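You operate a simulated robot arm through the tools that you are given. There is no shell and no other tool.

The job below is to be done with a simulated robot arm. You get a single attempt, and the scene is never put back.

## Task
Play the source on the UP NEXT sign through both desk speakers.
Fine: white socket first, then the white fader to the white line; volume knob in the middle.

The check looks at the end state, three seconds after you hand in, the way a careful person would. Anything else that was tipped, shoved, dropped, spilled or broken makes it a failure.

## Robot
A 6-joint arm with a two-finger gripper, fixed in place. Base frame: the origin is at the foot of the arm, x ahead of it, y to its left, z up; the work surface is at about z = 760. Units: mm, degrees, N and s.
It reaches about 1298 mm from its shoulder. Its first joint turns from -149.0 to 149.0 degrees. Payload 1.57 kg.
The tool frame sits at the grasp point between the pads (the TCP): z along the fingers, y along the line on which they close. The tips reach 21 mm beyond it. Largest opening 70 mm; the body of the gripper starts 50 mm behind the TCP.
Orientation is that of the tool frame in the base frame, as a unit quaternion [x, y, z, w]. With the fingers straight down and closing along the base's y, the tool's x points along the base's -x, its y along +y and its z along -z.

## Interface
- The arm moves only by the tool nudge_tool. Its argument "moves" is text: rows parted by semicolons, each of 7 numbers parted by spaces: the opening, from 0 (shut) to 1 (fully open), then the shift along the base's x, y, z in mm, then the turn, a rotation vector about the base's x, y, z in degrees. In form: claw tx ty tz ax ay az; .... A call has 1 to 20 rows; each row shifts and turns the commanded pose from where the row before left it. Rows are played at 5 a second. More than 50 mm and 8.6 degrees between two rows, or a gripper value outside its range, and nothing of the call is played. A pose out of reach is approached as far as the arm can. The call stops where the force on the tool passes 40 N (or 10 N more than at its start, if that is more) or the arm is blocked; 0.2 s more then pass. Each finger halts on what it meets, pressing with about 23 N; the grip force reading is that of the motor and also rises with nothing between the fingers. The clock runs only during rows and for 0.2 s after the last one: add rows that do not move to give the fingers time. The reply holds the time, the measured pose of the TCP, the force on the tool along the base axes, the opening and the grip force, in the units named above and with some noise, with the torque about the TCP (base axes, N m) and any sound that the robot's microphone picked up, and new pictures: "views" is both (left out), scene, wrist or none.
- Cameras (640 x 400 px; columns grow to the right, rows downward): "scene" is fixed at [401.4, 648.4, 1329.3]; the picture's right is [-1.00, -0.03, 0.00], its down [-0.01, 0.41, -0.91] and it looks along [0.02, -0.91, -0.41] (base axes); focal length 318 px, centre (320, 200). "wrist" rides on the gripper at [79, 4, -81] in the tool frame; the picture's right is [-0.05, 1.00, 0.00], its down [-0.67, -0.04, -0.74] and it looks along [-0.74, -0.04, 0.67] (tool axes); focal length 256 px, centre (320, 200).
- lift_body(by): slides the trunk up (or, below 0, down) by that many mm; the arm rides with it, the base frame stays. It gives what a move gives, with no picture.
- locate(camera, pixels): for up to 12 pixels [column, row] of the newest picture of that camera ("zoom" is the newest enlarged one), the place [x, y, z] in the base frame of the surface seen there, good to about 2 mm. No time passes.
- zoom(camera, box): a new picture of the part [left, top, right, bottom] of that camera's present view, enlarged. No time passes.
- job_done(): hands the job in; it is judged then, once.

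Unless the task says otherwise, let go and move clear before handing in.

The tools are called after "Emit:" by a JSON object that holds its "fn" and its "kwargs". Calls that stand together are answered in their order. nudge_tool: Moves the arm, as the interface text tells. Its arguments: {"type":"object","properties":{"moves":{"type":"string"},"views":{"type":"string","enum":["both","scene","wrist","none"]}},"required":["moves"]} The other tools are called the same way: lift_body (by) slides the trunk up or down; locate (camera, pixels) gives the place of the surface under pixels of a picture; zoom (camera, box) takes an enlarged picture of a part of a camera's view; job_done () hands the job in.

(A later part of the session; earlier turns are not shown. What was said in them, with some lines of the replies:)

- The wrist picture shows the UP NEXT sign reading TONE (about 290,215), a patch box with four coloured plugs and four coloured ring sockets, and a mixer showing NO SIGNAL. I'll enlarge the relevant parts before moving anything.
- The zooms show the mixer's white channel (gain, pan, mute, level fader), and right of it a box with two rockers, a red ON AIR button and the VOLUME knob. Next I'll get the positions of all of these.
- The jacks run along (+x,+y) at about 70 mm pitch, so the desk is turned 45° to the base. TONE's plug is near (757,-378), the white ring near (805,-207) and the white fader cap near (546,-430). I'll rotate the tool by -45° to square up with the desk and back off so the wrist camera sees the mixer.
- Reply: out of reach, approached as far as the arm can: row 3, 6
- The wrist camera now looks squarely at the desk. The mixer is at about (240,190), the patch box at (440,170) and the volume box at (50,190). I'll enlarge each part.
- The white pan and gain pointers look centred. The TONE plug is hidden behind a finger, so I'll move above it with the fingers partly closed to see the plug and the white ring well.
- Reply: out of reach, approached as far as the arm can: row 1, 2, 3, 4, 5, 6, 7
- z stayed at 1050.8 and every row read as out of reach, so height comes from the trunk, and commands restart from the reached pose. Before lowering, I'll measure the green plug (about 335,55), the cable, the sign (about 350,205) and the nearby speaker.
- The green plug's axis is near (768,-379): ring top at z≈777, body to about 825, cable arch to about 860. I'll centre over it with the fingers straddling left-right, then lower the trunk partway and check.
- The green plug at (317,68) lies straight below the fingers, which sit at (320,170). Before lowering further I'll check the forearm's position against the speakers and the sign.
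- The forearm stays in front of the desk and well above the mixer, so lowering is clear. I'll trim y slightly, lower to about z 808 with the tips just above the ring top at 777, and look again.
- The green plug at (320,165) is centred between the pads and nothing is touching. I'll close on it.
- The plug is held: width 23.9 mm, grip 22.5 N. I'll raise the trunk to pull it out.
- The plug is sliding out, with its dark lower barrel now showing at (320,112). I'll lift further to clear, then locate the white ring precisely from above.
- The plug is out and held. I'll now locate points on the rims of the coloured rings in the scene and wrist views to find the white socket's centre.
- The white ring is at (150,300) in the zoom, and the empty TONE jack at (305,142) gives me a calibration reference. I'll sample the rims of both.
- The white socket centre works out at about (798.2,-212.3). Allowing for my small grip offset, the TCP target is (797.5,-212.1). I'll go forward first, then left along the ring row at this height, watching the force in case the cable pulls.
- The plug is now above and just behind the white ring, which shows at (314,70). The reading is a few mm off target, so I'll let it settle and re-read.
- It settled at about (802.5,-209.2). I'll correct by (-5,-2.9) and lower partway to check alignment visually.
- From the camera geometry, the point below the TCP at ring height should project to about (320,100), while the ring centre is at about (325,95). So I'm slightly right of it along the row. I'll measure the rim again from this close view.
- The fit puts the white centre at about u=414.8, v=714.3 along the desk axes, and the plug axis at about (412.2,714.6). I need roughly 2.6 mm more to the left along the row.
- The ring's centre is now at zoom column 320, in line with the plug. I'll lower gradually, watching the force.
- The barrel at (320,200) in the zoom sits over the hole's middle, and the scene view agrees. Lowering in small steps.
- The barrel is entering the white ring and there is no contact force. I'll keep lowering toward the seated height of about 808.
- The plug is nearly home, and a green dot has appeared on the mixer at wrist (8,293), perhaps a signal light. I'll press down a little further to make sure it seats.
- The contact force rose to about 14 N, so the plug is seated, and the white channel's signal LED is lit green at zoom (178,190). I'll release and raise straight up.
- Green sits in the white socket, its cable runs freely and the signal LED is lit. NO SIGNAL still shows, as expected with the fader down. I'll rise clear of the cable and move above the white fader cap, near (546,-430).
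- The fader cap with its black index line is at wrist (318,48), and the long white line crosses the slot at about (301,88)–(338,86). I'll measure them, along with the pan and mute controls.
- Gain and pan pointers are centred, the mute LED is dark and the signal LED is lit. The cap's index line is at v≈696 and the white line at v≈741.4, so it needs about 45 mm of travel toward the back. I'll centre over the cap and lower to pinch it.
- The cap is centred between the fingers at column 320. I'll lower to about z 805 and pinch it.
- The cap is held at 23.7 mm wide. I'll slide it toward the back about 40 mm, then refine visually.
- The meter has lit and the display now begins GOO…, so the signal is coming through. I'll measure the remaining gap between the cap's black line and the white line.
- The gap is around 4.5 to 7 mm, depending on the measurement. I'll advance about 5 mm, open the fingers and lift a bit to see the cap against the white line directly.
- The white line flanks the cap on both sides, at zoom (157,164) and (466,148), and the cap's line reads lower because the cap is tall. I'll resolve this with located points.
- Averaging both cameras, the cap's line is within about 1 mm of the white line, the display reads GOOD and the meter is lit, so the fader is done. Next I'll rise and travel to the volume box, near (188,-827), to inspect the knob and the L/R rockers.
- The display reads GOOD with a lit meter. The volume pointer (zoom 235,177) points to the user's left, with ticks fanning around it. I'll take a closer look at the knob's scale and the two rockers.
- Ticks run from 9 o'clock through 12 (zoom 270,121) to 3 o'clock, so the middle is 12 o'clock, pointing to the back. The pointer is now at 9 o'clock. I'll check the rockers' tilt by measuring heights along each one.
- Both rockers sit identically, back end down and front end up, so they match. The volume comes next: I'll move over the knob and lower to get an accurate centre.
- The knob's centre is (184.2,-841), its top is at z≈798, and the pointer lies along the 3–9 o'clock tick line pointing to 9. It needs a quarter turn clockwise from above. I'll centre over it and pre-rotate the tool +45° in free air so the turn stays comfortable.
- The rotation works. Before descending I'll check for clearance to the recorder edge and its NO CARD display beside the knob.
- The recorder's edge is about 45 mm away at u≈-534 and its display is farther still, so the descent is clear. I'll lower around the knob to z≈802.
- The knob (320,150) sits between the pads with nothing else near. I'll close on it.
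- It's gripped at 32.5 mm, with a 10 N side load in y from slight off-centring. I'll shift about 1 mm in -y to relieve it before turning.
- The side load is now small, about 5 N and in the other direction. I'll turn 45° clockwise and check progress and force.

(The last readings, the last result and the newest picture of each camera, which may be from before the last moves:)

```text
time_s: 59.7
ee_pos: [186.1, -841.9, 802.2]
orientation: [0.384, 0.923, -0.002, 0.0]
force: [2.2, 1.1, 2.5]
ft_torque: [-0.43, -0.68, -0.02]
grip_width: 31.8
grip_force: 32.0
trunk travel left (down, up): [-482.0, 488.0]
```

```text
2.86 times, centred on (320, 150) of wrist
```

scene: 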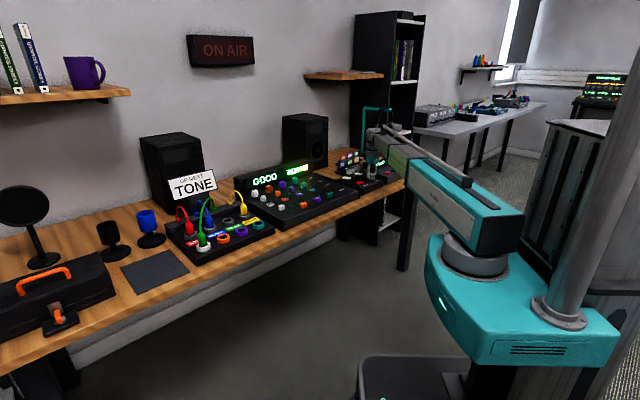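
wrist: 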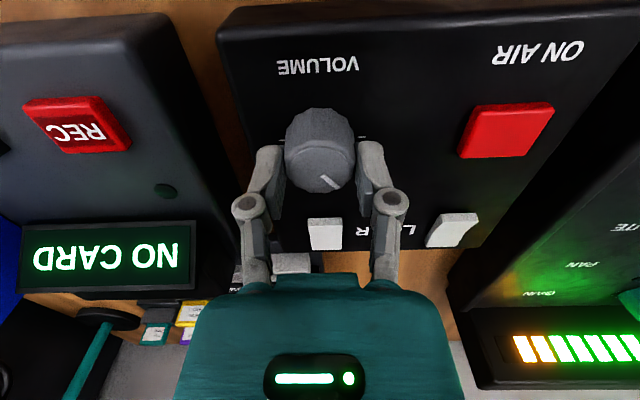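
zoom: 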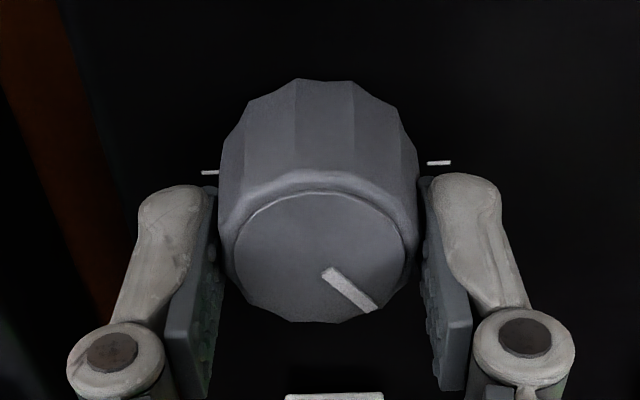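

The knob turned 45° with the gripper. Its pointer now aims diagonally back-left, and forces are low. I'll turn the remaining 45°.

Emit:
{"fn": "nudge_tool", "kwargs": {"moves": "0.34 0 0 0 0 0 -5; 0.34 0 0 0 0 0 -5; 0.34 0 0 0 0 0 -5; 0.34 0 0 0 0 0 -5; 0.34 0 0 0 0 0 -5; 0.34 0 0 0 0 0 -5; 0.34 0 0 0 0 0 -5; 0.34 0 0 0 0 0 -5; 0.34 0 0 0 0 0 -5; 0.34 0 0 0 0 0 0; 0.34 0 0 0 0 0 0", "views": "both"}}

Emit:
{"fn": "zoom", "kwargs": {"camera": "wrist", "box": [240, 80, 400, 220]}}

Emit:
{"fn": "zoom", "kwargs": {"camera": "scene", "box": [340, 150, 400, 195]}}

```text
time_s: 62.1
ee_pos: [184.5, -842.7, 801.8]
orientation: [0.708, 0.706, -0.001, 0.0]
force: [-4.6, -17.7, 9.6]
ft_torque: [-0.74, 0.17, 0.02]
grip_width: 32.2
grip_force: 31.9
trunk travel left (down, up): [-482.0, 488.0]
```

scene: 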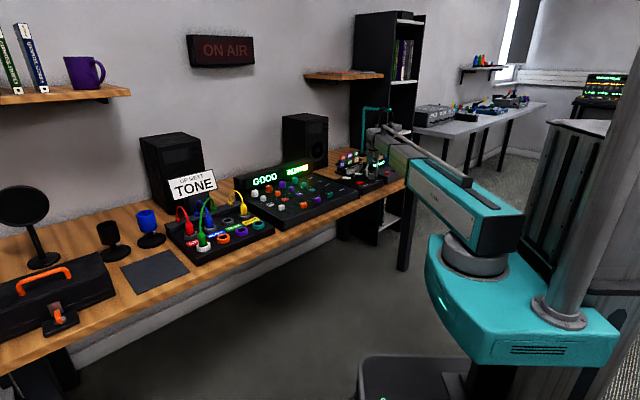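
wrist: 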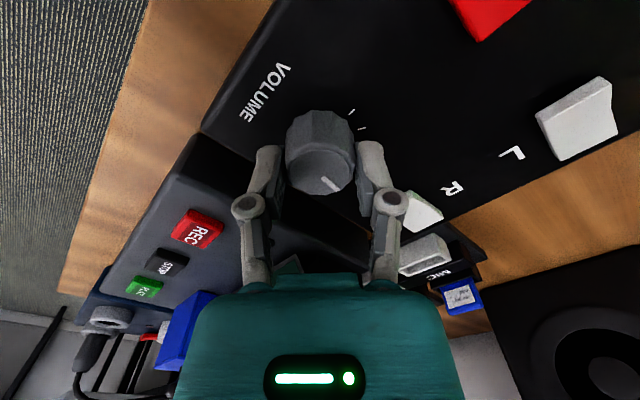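

```text
2.86 times, centred on (320, 150) of wrist
```

zoom: 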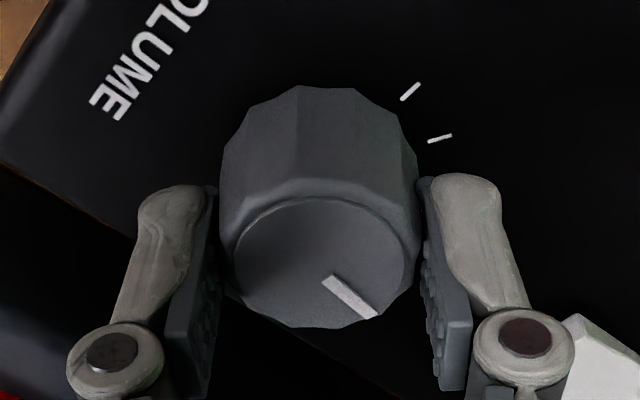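

```text
8.89 times, centred on (370, 172) of scene
```

zoom: 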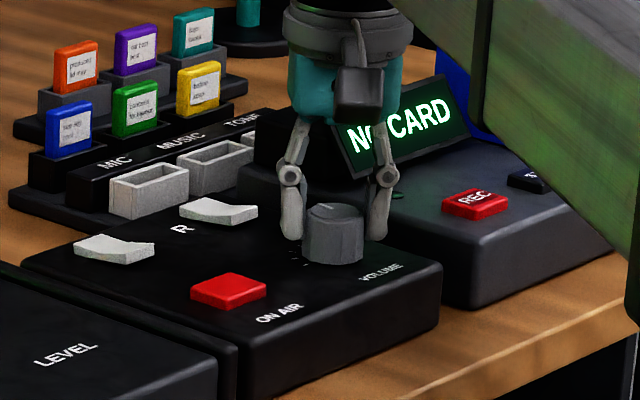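

The tool has turned the full 90°. There's a side load of about 18 N in y, so I'll ease 0.8 mm in -y, then open the fingers and lift away to check the pointer.

Emit:
{"fn": "nudge_tool", "kwargs": {"moves": "0.34 0 -0.8 0 0 0 0; 0.34 0 0 0 0 0 0; 0.45 0 0 0 0 0 0; 0.6 0 0 0 0 0 0; 0.7 0 0 0 0 0 0; 0.7 0 0 0 0 0 0; 0.7 0 0 0 0 0 0", "views": "wrist"}}

Emit:
{"fn": "lift_body", "kwargs": {"by": 100}}

Emit:
{"fn": "nudge_tool", "kwargs": {"moves": "0.7 0 0 0 0 0 7.5; 0.7 0 0 0 0 0 7.5; 0.7 0 0 0 0 0 7.5; 0.7 0 0 0 0 0 7.5; 0.7 0 0 0 0 0 7.5; 0.7 0 0 0 0 0 7.5; 0.7 0 0 0 0 0 0; 0.7 0 0 0 0 0 0", "views": "both"}}

Emit:
{"fn": "zoom", "kwargs": {"camera": "wrist", "box": [240, 0, 400, 120]}}

Emit:
{"fn": "zoom", "kwargs": {"camera": "scene", "box": [340, 150, 400, 195]}}

```text
time_s: 63.7
ee_pos: [184.6, -843.6, 802.3]
orientation: [0.707, 0.707, 0.0, 0.0]
force: [-0.5, 0.7, 0.4]
ft_torque: [-0.02, -0.01, 0.02]
grip_width: 48.8
grip_force: 0.1
trunk travel left (down, up): [-482.0, 488.0]
```

wrist: 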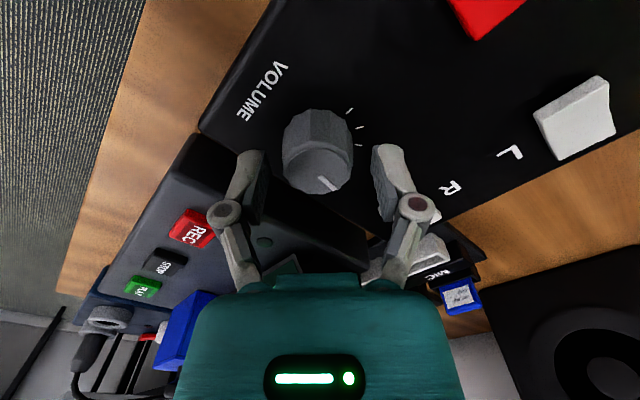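

```text
time_s: 65.0
ee_pos: [185.5, -842.7, 901.8]
orientation: [0.707, 0.707, 0.0, 0.001]
force: [-0.1, -0.1, 0.0]
ft_torque: [0.03, 0.04, 0.02]
grip_width: 48.9
grip_force: 0.2
trunk travel left (down, up): [-582.0, 388.0]
```

```text
time_s: 66.8
ee_pos: [185.0, -843.2, 901.4]
orientation: [0.383, 0.924, 0.0, 0.0]
force: [-0.2, 0.8, -0.7]
ft_torque: [0.01, 0.01, -0.02]
grip_width: 48.9
grip_force: 0.0
trunk travel left (down, up): [-582.0, 388.0]
```

scene: 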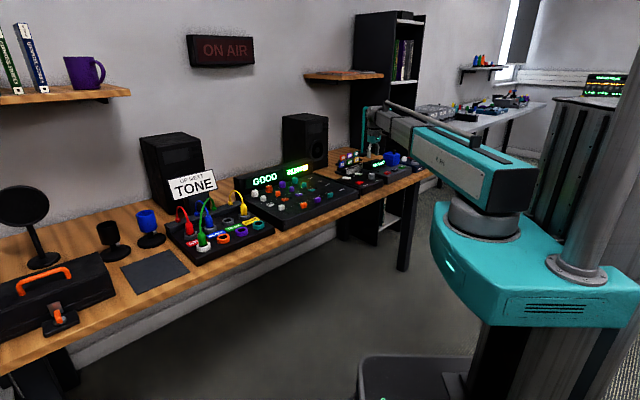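
wrist: 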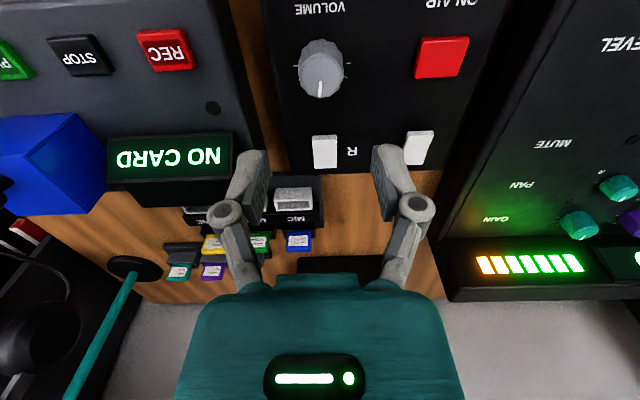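

```text
3.33 times, centred on (320, 60) of wrist
```

zoom: 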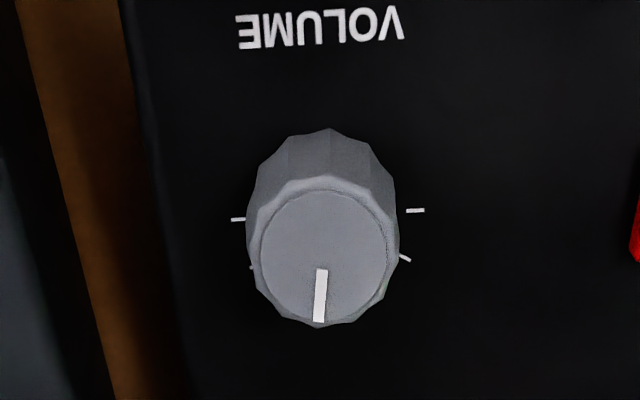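

```text
8.89 times, centred on (370, 172) of scene
```

zoom: 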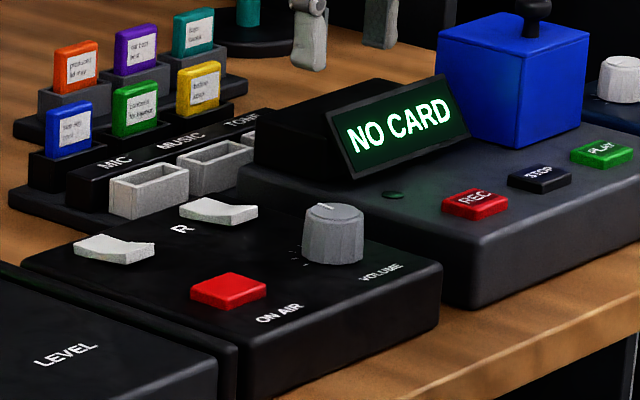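

The pointer is now at 12 o'clock, perpendicular to the 3–9 tick line. No reply has mentioned any sound though, so the speaker rockers may be off. I'll check the speakers for power lights.

Emit:
{"fn": "zoom", "kwargs": {"camera": "scene", "box": [130, 120, 220, 210]}}

Emit:
{"fn": "zoom", "kwargs": {"camera": "scene", "box": [270, 100, 350, 180]}}

Emit:
{"fn": "nudge_tool", "kwargs": {"moves": "0.7 0 0 0 0 0 0; 0.7 0 0 0 0 0 0; 0.7 0 0 0 0 0 0; 0.7 0 0 0 0 0 0; 0.7 0 0 0 0 0 0; 0.7 0 0 0 0 0 0; 0.7 0 0 0 0 0 0; 0.7 0 0 0 0 0 0", "views": "none"}}

```text
4.44 times, centred on (175, 165) of scene
```

zoom: 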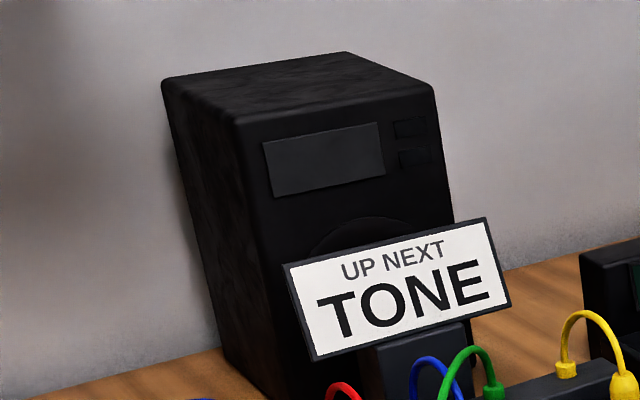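

```text
5.00 times, centred on (310, 140) of scene
```

zoom: 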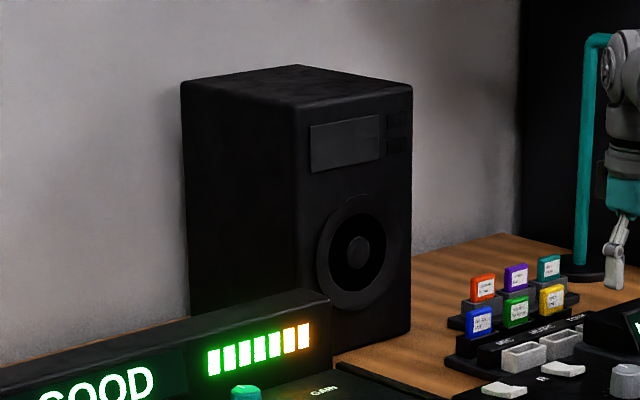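

```text
time_s: 68.6
ee_pos: [184.1, -843.8, 901.6]
orientation: [0.384, 0.923, 0.001, -0.001]
force: [0.0, 0.0, 0.0]
ft_torque: [0.01, -0.03, 0.0]
grip_width: 48.9
grip_force: 0.0
trunk travel left (down, up): [-582.0, 388.0]
```

Both speakers' panels are dark and there is no sound, so both rockers look off with their front ends raised. I'll close the fingers, go above the L rocker's raised front end near (297,-827) and press it, then see whether the left speaker lights up.

Emit:
{"fn": "nudge_tool", "kwargs": {"moves": "0.4 37.5 5.3 0 0 0 0; 0.2 37.5 5.3 0 0 0 0; 0 37.5 5.3 0 0 0 0; 0 0 0 0 0 0 0; 0 0 0 0 0 0 0; 0 0 0 0 0 0 0; 0 0 0 0 0 0 0", "views": "none"}}

Emit:
{"fn": "lift_body", "kwargs": {"by": -65}}

Emit:
{"fn": "nudge_tool", "kwargs": {"moves": "0 0 0 0 0 0 0; 0 0 0 0 0 0 0", "views": "both"}}

Emit:
{"fn": "zoom", "kwargs": {"camera": "wrist", "box": [240, 60, 400, 220]}}

Emit:
{"fn": "zoom", "kwargs": {"camera": "scene", "box": [330, 145, 390, 190]}}

```text
time_s: 70.2
ee_pos: [300.9, -828.3, 901.5]
orientation: [0.383, 0.924, 0.0, 0.0]
force: [0.3, -0.9, 0.5]
ft_torque: [-0.02, 0.0, -0.01]
grip_width: 0.0
grip_force: 23.9
trunk travel left (down, up): [-582.0, 388.0]
```

```text
time_s: 71.2
ee_pos: [300.5, -828.4, 835.3]
orientation: [0.383, 0.924, 0.001, -0.001]
force: [0.6, 0.2, -0.9]
ft_torque: [0.0, -0.02, 0.05]
grip_width: 0.0
grip_force: 23.2
trunk travel left (down, up): [-517.0, 453.0]
```

```text
time_s: 71.8
ee_pos: [300.6, -828.4, 836.8]
orientation: [0.383, 0.924, 0.0, 0.001]
force: [0.1, 0.5, 0.6]
ft_torque: [-0.02, 0.02, -0.01]
grip_width: 0.0
grip_force: 23.0
trunk travel left (down, up): [-517.0, 453.0]
```

scene: 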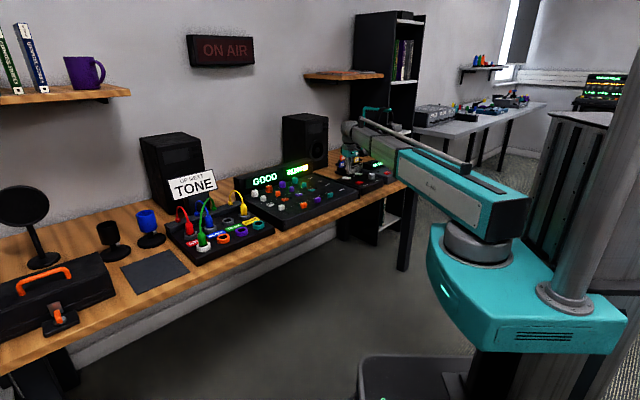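
wrist: 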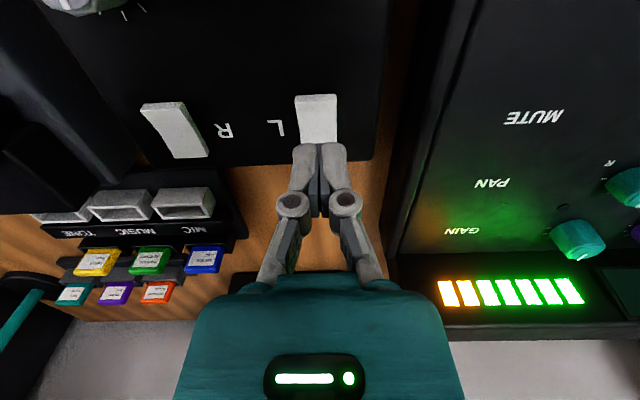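

```text
2.50 times, centred on (320, 140) of wrist
```

zoom: 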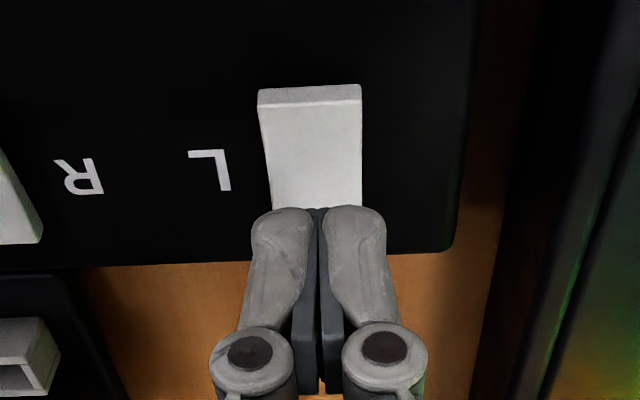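

```text
8.89 times, centred on (360, 168) of scene
```

zoom: 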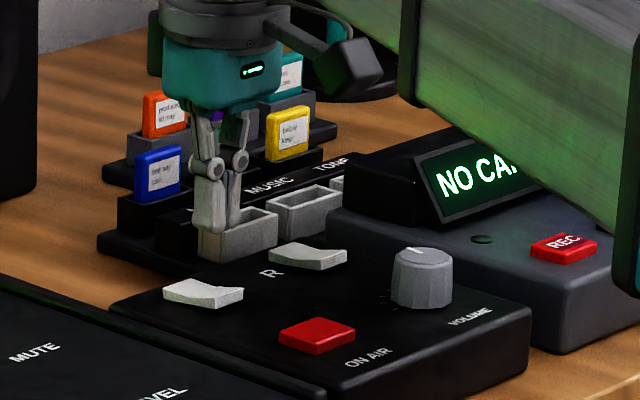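

The point under the fingertips projects to about (320,119), on the front half of the L rocker (front edge at row 97). I'll shift 3.5 mm forward and descend to contact in steps.

Emit:
{"fn": "nudge_tool", "kwargs": {"moves": "0 -2.5 2.5 0 0 0 0; 0 0 0 0 0 0 0", "views": "none"}}

Emit:
{"fn": "lift_body", "kwargs": {"by": -30}}

Emit:
{"fn": "lift_body", "kwargs": {"by": -3}}

Emit:
{"fn": "lift_body", "kwargs": {"by": -2}}

```text
time_s: 72.4
ee_pos: [297.8, -825.8, 836.3]
orientation: [0.383, 0.924, 0.0, 0.0]
force: [-0.1, 0.0, 0.2]
ft_torque: [-0.01, -0.01, 0.01]
grip_width: 0.1
grip_force: 23.3
trunk travel left (down, up): [-517.0, 453.0]
```

```text
time_s: 73.2
ee_pos: [298.2, -824.8, 805.5]
orientation: [0.383, 0.924, 0.0, 0.0]
force: [0.1, -1.1, 0.9]
ft_torque: [0.0, 0.01, -0.02]
grip_width: 0.2
grip_force: 23.2
trunk travel left (down, up): [-487.0, 483.0]
```

```text
time_s: 73.7
ee_pos: [298.2, -827.1, 803.9]
orientation: [0.382, 0.924, 0.0, 0.0]
force: [-0.4, 1.4, 0.6]
ft_torque: [-0.04, 0.01, 0.0]
grip_width: 0.1
grip_force: 22.8
trunk travel left (down, up): [-484.0, 486.0]
```

```text
time_s: 74.2
ee_pos: [297.2, -825.3, 801.3]
orientation: [0.383, 0.924, -0.001, 0.001]
force: [-0.2, 0.4, -0.8]
ft_torque: [-0.01, 0.02, -0.01]
grip_width: 0.2
grip_force: 23.3
trunk travel left (down, up): [-482.0, 488.0]
```

Emit:
{"fn": "lift_body", "kwargs": {"by": -2}}

Emit:
{"fn": "lift_body", "kwargs": {"by": -1.5}}

Emit:
{"fn": "nudge_tool", "kwargs": {"moves": "0 0 0 0 0 0 0", "views": "both"}}

```text
time_s: 74.8
ee_pos: [297.4, -826.3, 799.2]
orientation: [0.383, 0.924, 0.0, -0.001]
force: [-0.4, 0.9, 1.0]
ft_torque: [-0.03, -0.01, -0.01]
grip_width: 5.9
grip_force: 28.7
trunk travel left (down, up): [-480.0, 490.0]
```

```text
time_s: 75.3
ee_pos: [298.9, -824.7, 798.1]
orientation: [0.382, 0.924, 0.001, 0.0]
force: [0.7, -0.7, 1.0]
ft_torque: [-0.01, -0.03, -0.02]
grip_width: 6.1
grip_force: 28.3
trunk travel left (down, up): [-479.0, 491.0]
```

```text
time_s: 75.7
ee_pos: [298.5, -825.9, 796.7]
orientation: [0.383, 0.924, 0.001, 0.001]
force: [0.0, -0.1, 0.9]
ft_torque: [-0.01, -0.02, 0.02]
grip_width: 5.8
grip_force: 28.8
trunk travel left (down, up): [-479.0, 491.0]
```

scene: 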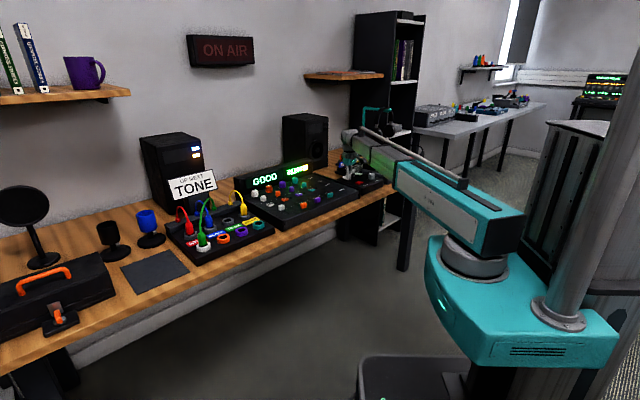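
wrist: 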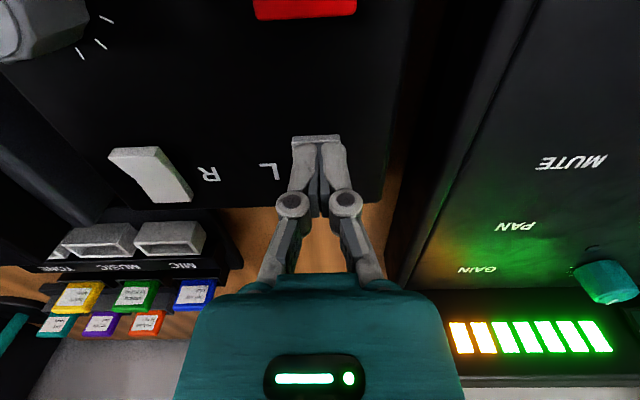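

The left speaker's panel has lit up blue and amber at scene (195,152), so the L rocker is on. The fingers read 6 mm apart, so I'll open them slightly before lifting so as not to drag the rocker.

Emit:
{"fn": "nudge_tool", "kwargs": {"moves": "0.15 0 0 0 0 0 0; 0.2 0 0 0 0 0 0; 0.2 0 0 0 0 0 0", "views": "none"}}

Emit:
{"fn": "lift_body", "kwargs": {"by": 60}}

Emit:
{"fn": "nudge_tool", "kwargs": {"moves": "0 0 0 0 0 0 0; 0 0 0 0 0 0 0; 0 0 0 0 0 0 0", "views": "both"}}

Emit:
{"fn": "zoom", "kwargs": {"camera": "scene", "box": [130, 120, 220, 210]}}

Emit:
{"fn": "zoom", "kwargs": {"camera": "scene", "box": [330, 145, 390, 190]}}

```text
time_s: 76.5
ee_pos: [298.5, -825.7, 797.5]
orientation: [0.382, 0.924, 0.0, 0.0]
force: [-0.9, 1.9, 4.8]
ft_torque: [0.0, -0.03, -0.06]
grip_width: 13.7
grip_force: 0.0
trunk travel left (down, up): [-479.0, 491.0]
```

```text
time_s: 77.5
ee_pos: [298.1, -825.4, 858.3]
orientation: [0.382, 0.924, 0.0, 0.0]
force: [-0.1, -0.1, 0.4]
ft_torque: [0.0, -0.02, 0.03]
grip_width: 14.3
grip_force: 0.1
trunk travel left (down, up): [-539.0, 431.0]
```

```text
time_s: 78.3
ee_pos: [298.0, -825.1, 857.7]
orientation: [0.383, 0.924, 0.0, 0.001]
force: [-1.0, 0.3, 0.2]
ft_torque: [0.01, -0.05, 0.03]
grip_width: 0.1
grip_force: 23.0
trunk travel left (down, up): [-539.0, 431.0]
```

scene: 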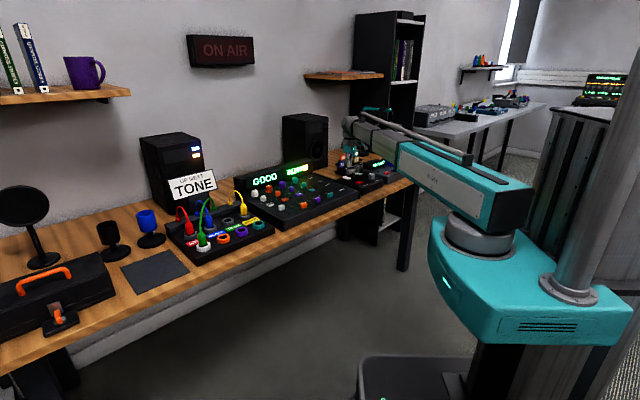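
wrist: 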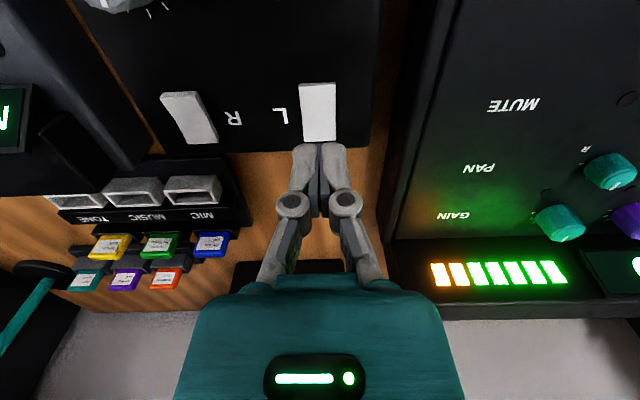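

```text
4.44 times, centred on (175, 165) of scene
```

zoom: 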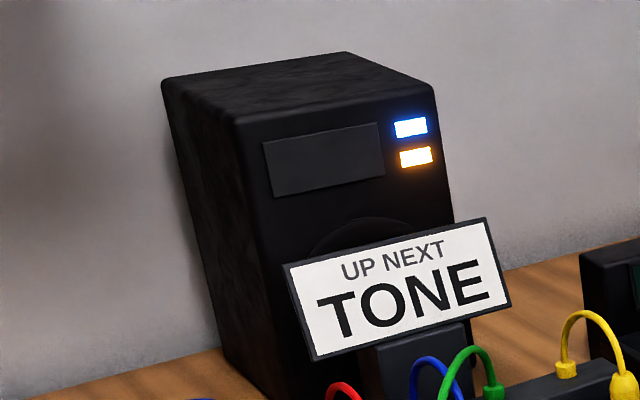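

```text
8.89 times, centred on (360, 168) of scene
```

zoom: 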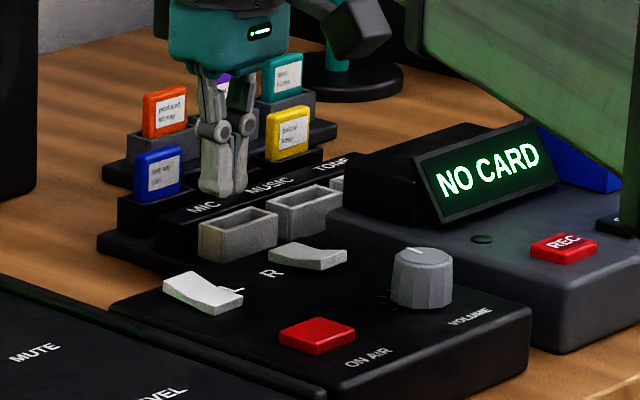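

The left speaker now shows blue and amber, and the L rocker is flipped with its front down. Next is the R rocker: I'll shift straight along the row to about (233.7,-890.6) with the same approach.

Emit:
{"fn": "nudge_tool", "kwargs": {"moves": "0 -32.1 -32.6 0 0 0 0; 0 -32.1 -32.6 0 0 0 0; 0 0 0 0 0 0 0; 0 0 0 0 0 0 0", "views": "none"}}

Emit:
{"fn": "lift_body", "kwargs": {"by": -22}}

Emit:
{"fn": "nudge_tool", "kwargs": {"moves": "0 0 0 0 0 0 0; 0 0 0 0 0 0 0", "views": "both"}}

Emit:
{"fn": "zoom", "kwargs": {"camera": "wrist", "box": [240, 60, 400, 220]}}

```text
time_s: 79.3
ee_pos: [232.7, -889.5, 858.1]
orientation: [0.383, 0.924, 0.0, 0.0]
force: [0.9, -0.9, 0.1]
ft_torque: [-0.01, 0.03, -0.03]
grip_width: 0.0
grip_force: 23.2
trunk travel left (down, up): [-539.0, 431.0]
```

```text
time_s: 79.9
ee_pos: [233.4, -889.2, 836.6]
orientation: [0.382, 0.924, 0.001, 0.0]
force: [-0.4, -0.6, 0.5]
ft_torque: [0.0, -0.03, 0.02]
grip_width: 0.1
grip_force: 23.2
trunk travel left (down, up): [-517.0, 453.0]
```

```text
time_s: 80.5
ee_pos: [233.9, -888.4, 835.9]
orientation: [0.383, 0.924, 0.001, 0.0]
force: [-0.3, -0.1, -0.4]
ft_torque: [-0.01, 0.0, -0.02]
grip_width: 0.0
grip_force: 23.5
trunk travel left (down, up): [-517.0, 453.0]
```

scene: 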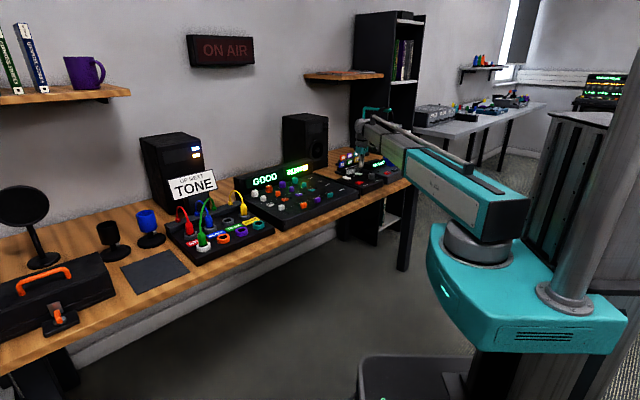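
wrist: 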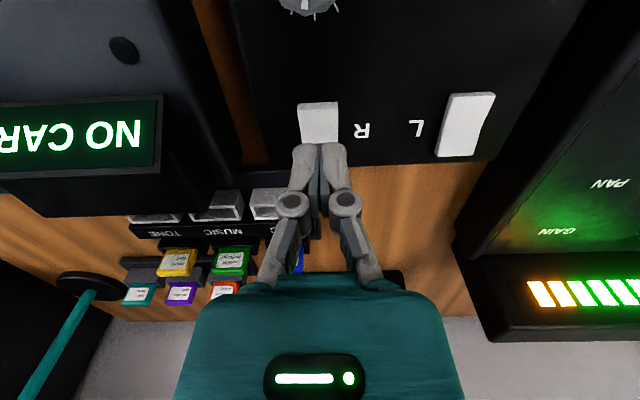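

```text
2.50 times, centred on (320, 140) of wrist
```

zoom: 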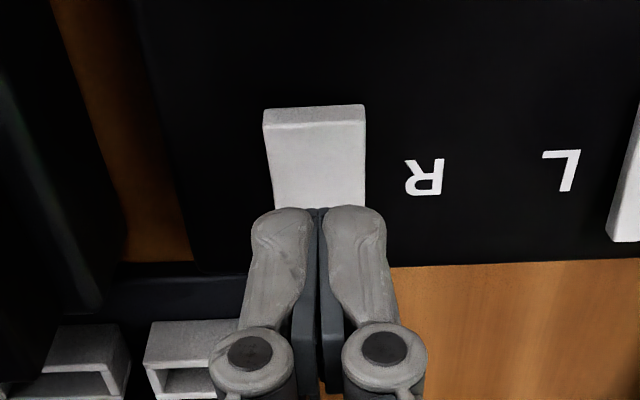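

The press point (zoom row 147) lies about 7 mm behind the R rocker's front edge and is centred on it. I'll descend in steps as before.

Emit:
{"fn": "lift_body", "kwargs": {"by": -32}}

Emit:
{"fn": "lift_body", "kwargs": {"by": -3}}

Emit:
{"fn": "lift_body", "kwargs": {"by": -2}}

Emit:
{"fn": "lift_body", "kwargs": {"by": -1.5}}

Emit:
{"fn": "nudge_tool", "kwargs": {"moves": "0 0 0 0 0 0 0", "views": "both"}}

Emit:
{"fn": "zoom", "kwargs": {"camera": "scene", "box": [270, 100, 350, 180]}}

```text
time_s: 81.3
ee_pos: [234.5, -888.8, 803.9]
orientation: [0.383, 0.924, 0.0, 0.0]
force: [0.3, -0.4, 0.3]
ft_torque: [-0.04, -0.01, -0.01]
grip_width: 0.1
grip_force: 23.5
trunk travel left (down, up): [-485.0, 485.0]
```

```text
time_s: 81.8
ee_pos: [233.3, -889.3, 800.7]
orientation: [0.382, 0.924, 0.0, 0.0]
force: [0.7, 0.2, 0.5]
ft_torque: [-0.02, 0.01, 0.0]
grip_width: 6.0
grip_force: 28.6
trunk travel left (down, up): [-482.0, 488.0]
```

```text
time_s: 82.3
ee_pos: [233.2, -889.8, 799.1]
orientation: [0.383, 0.924, 0.0, 0.0]
force: [0.2, 0.7, 1.3]
ft_torque: [0.04, 0.02, -0.01]
grip_width: 5.9
grip_force: 29.0
trunk travel left (down, up): [-480.0, 490.0]
```

```text
time_s: 82.9
ee_pos: [234.2, -889.1, 797.6]
orientation: [0.382, 0.924, 0.001, 0.0]
force: [0.2, -2.4, 3.4]
ft_torque: [-0.04, -0.04, -0.01]
grip_width: 6.0
grip_force: 28.9
trunk travel left (down, up): [-478.0, 492.0]
```

```text
time_s: 83.3
ee_pos: [233.1, -888.0, 797.4]
orientation: [0.383, 0.924, 0.0, 0.0]
force: [0.0, -2.7, 6.7]
ft_torque: [-0.1, -0.04, 0.04]
grip_width: 5.9
grip_force: 29.0
trunk travel left (down, up): [-478.0, 492.0]
```

scene: 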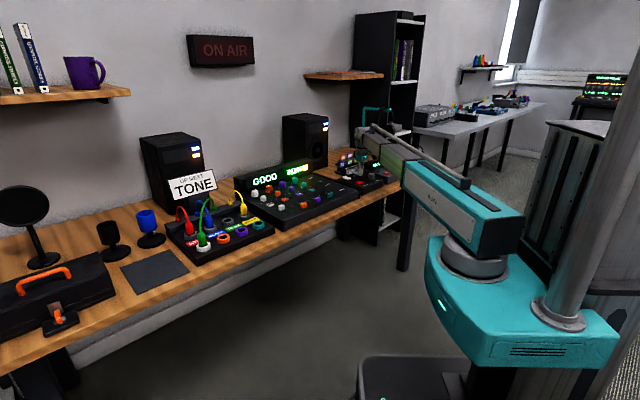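
wrist: 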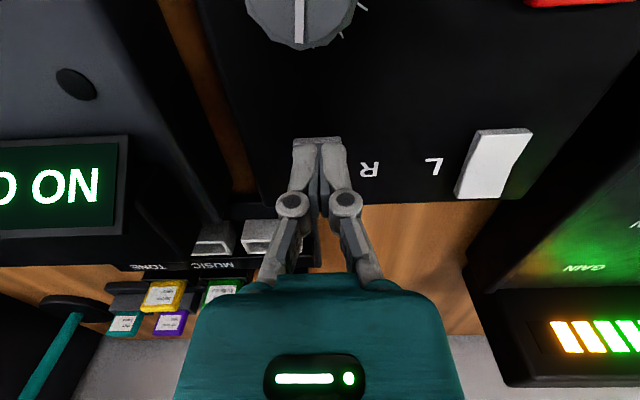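

```text
5.00 times, centred on (310, 140) of scene
```

zoom: 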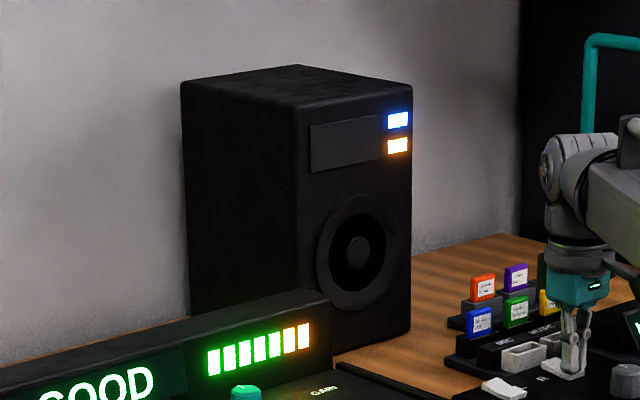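

Both speakers now show blue and amber lights. I'll open slightly, lift clear, and do a full verification.

Emit:
{"fn": "nudge_tool", "kwargs": {"moves": "0.15 0 0 0 0 0 0; 0.2 0 0 0 0 0 0; 0.2 0 0 0 0 0 0", "views": "none"}}

Emit:
{"fn": "lift_body", "kwargs": {"by": 150}}

Emit:
{"fn": "nudge_tool", "kwargs": {"moves": "0.2 -20 30 0 0 0 0; 0.2 -20 30 0 0 0 0; 0.2 0 0 0 0 0 0; 0.2 0 0 0 0 0 0; 0.2 0 0 0 0 0 0; 0.2 0 0 0 0 0 0", "views": "both"}}

Emit:
{"fn": "zoom", "kwargs": {"camera": "wrist", "box": [240, 0, 440, 150]}}

Emit:
{"fn": "zoom", "kwargs": {"camera": "scene", "box": [130, 110, 340, 250]}}

Emit:
{"fn": "zoom", "kwargs": {"camera": "scene", "box": [245, 175, 305, 215]}}

Emit:
{"fn": "zoom", "kwargs": {"camera": "scene", "box": [330, 145, 440, 205]}}

```text
time_s: 84.1
ee_pos: [232.4, -888.9, 798.4]
orientation: [0.382, 0.924, 0.0, 0.001]
force: [-0.6, 1.6, 5.7]
ft_torque: [0.0, -0.01, 0.02]
grip_width: 14.2
grip_force: 0.2
trunk travel left (down, up): [-478.0, 492.0]
```

```text
time_s: 85.8
ee_pos: [232.9, -888.6, 946.6]
orientation: [0.383, 0.924, 0.0, 0.001]
force: [-0.1, -0.5, -0.1]
ft_torque: [0.01, -0.01, -0.02]
grip_width: 14.1
grip_force: 0.3
trunk travel left (down, up): [-628.0, 342.0]
```

```text
time_s: 87.2
ee_pos: [193.6, -829.7, 947.0]
orientation: [0.383, 0.924, 0.0, 0.0]
force: [0.2, -0.9, -0.2]
ft_torque: [0.03, -0.01, 0.0]
grip_width: 13.8
grip_force: 0.0
trunk travel left (down, up): [-628.0, 342.0]
```

scene: 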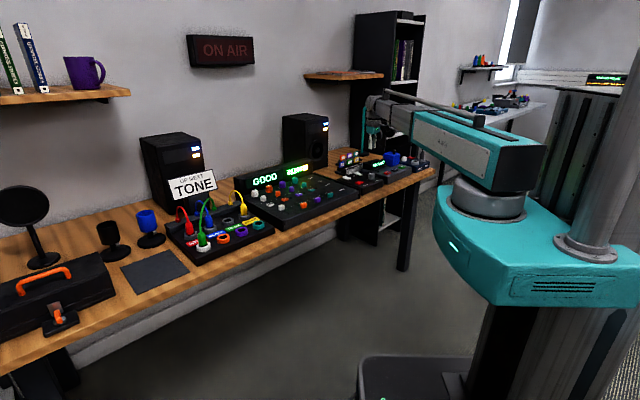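
wrist: 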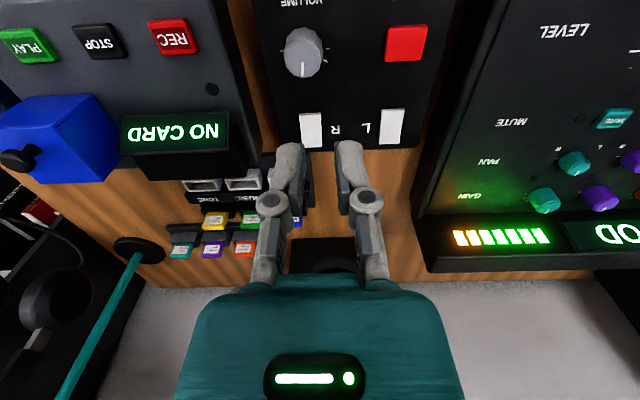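

```text
2.67 times, centred on (340, 75) of wrist
```

zoom: 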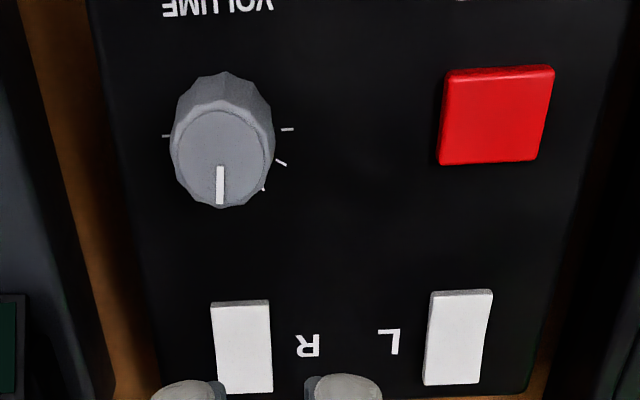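

```text
2.86 times, centred on (235, 180) of scene
```

zoom: 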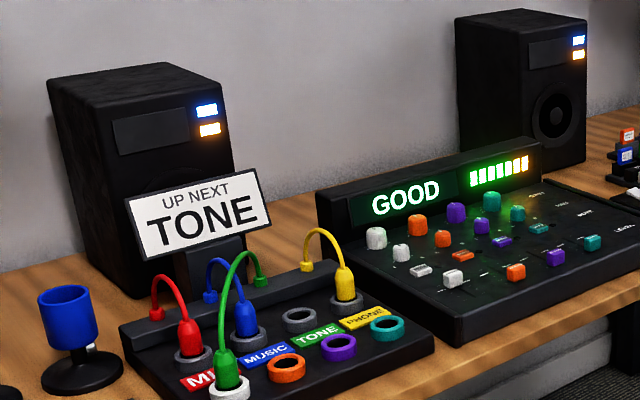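

```text
10.00 times, centred on (275, 195) of scene
```

zoom: 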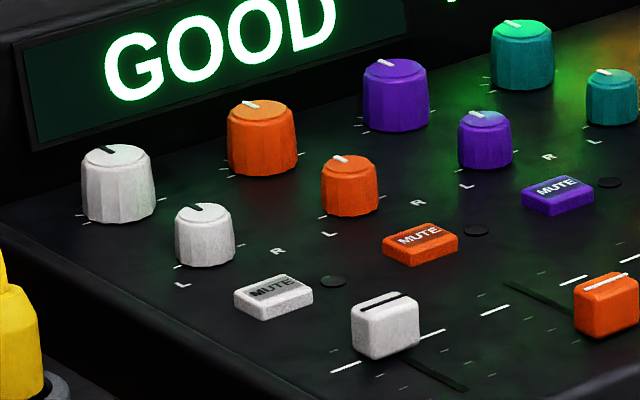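

```text
5.82 times, centred on (385, 175) of scene
```

zoom: 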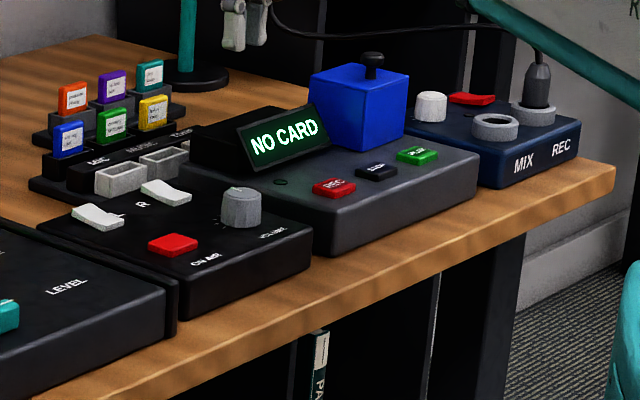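

Everything reads as it should:
- The green TONE plug is in the white socket.
- The white fader is at its line, with GOOD on the display and the meter lit.
- The volume pointer is at 12 o'clock.
- Both rockers are on, and both speakers show blue and amber.

The arm is clear and nothing else has moved, so I'll hand in.

Emit:
{"fn": "job_done", "kwargs": {}}

```text
The job is handed in.
```

I've handed in the job: TONE is routed to the white channel and both desk speakers are lit. The robot's microphone never reported any sound, so I'm relying on the lights and the mixer display.

- **Socket:** the green TONE plug is seated in the white socket, and the white channel's signal light came on.
- **Fader:** the white fader sits within about 1 mm of the white line. The display changed from NO SIGNAL to GOOD and the level meter is lit.
- **Volume:** I turned the knob a quarter turn clockwise, so its pointer is now at the middle mark.
- **Speakers:** both speakers were off, so I pressed their L and R switches. Each now shows a blue and an amber light. I took these to mean power and signal.

I left the other controls alone. The white channel's gain and pan were already centred, and its mute was off. The arm is clear of the desk, and I saw nothing else tipped or moved.
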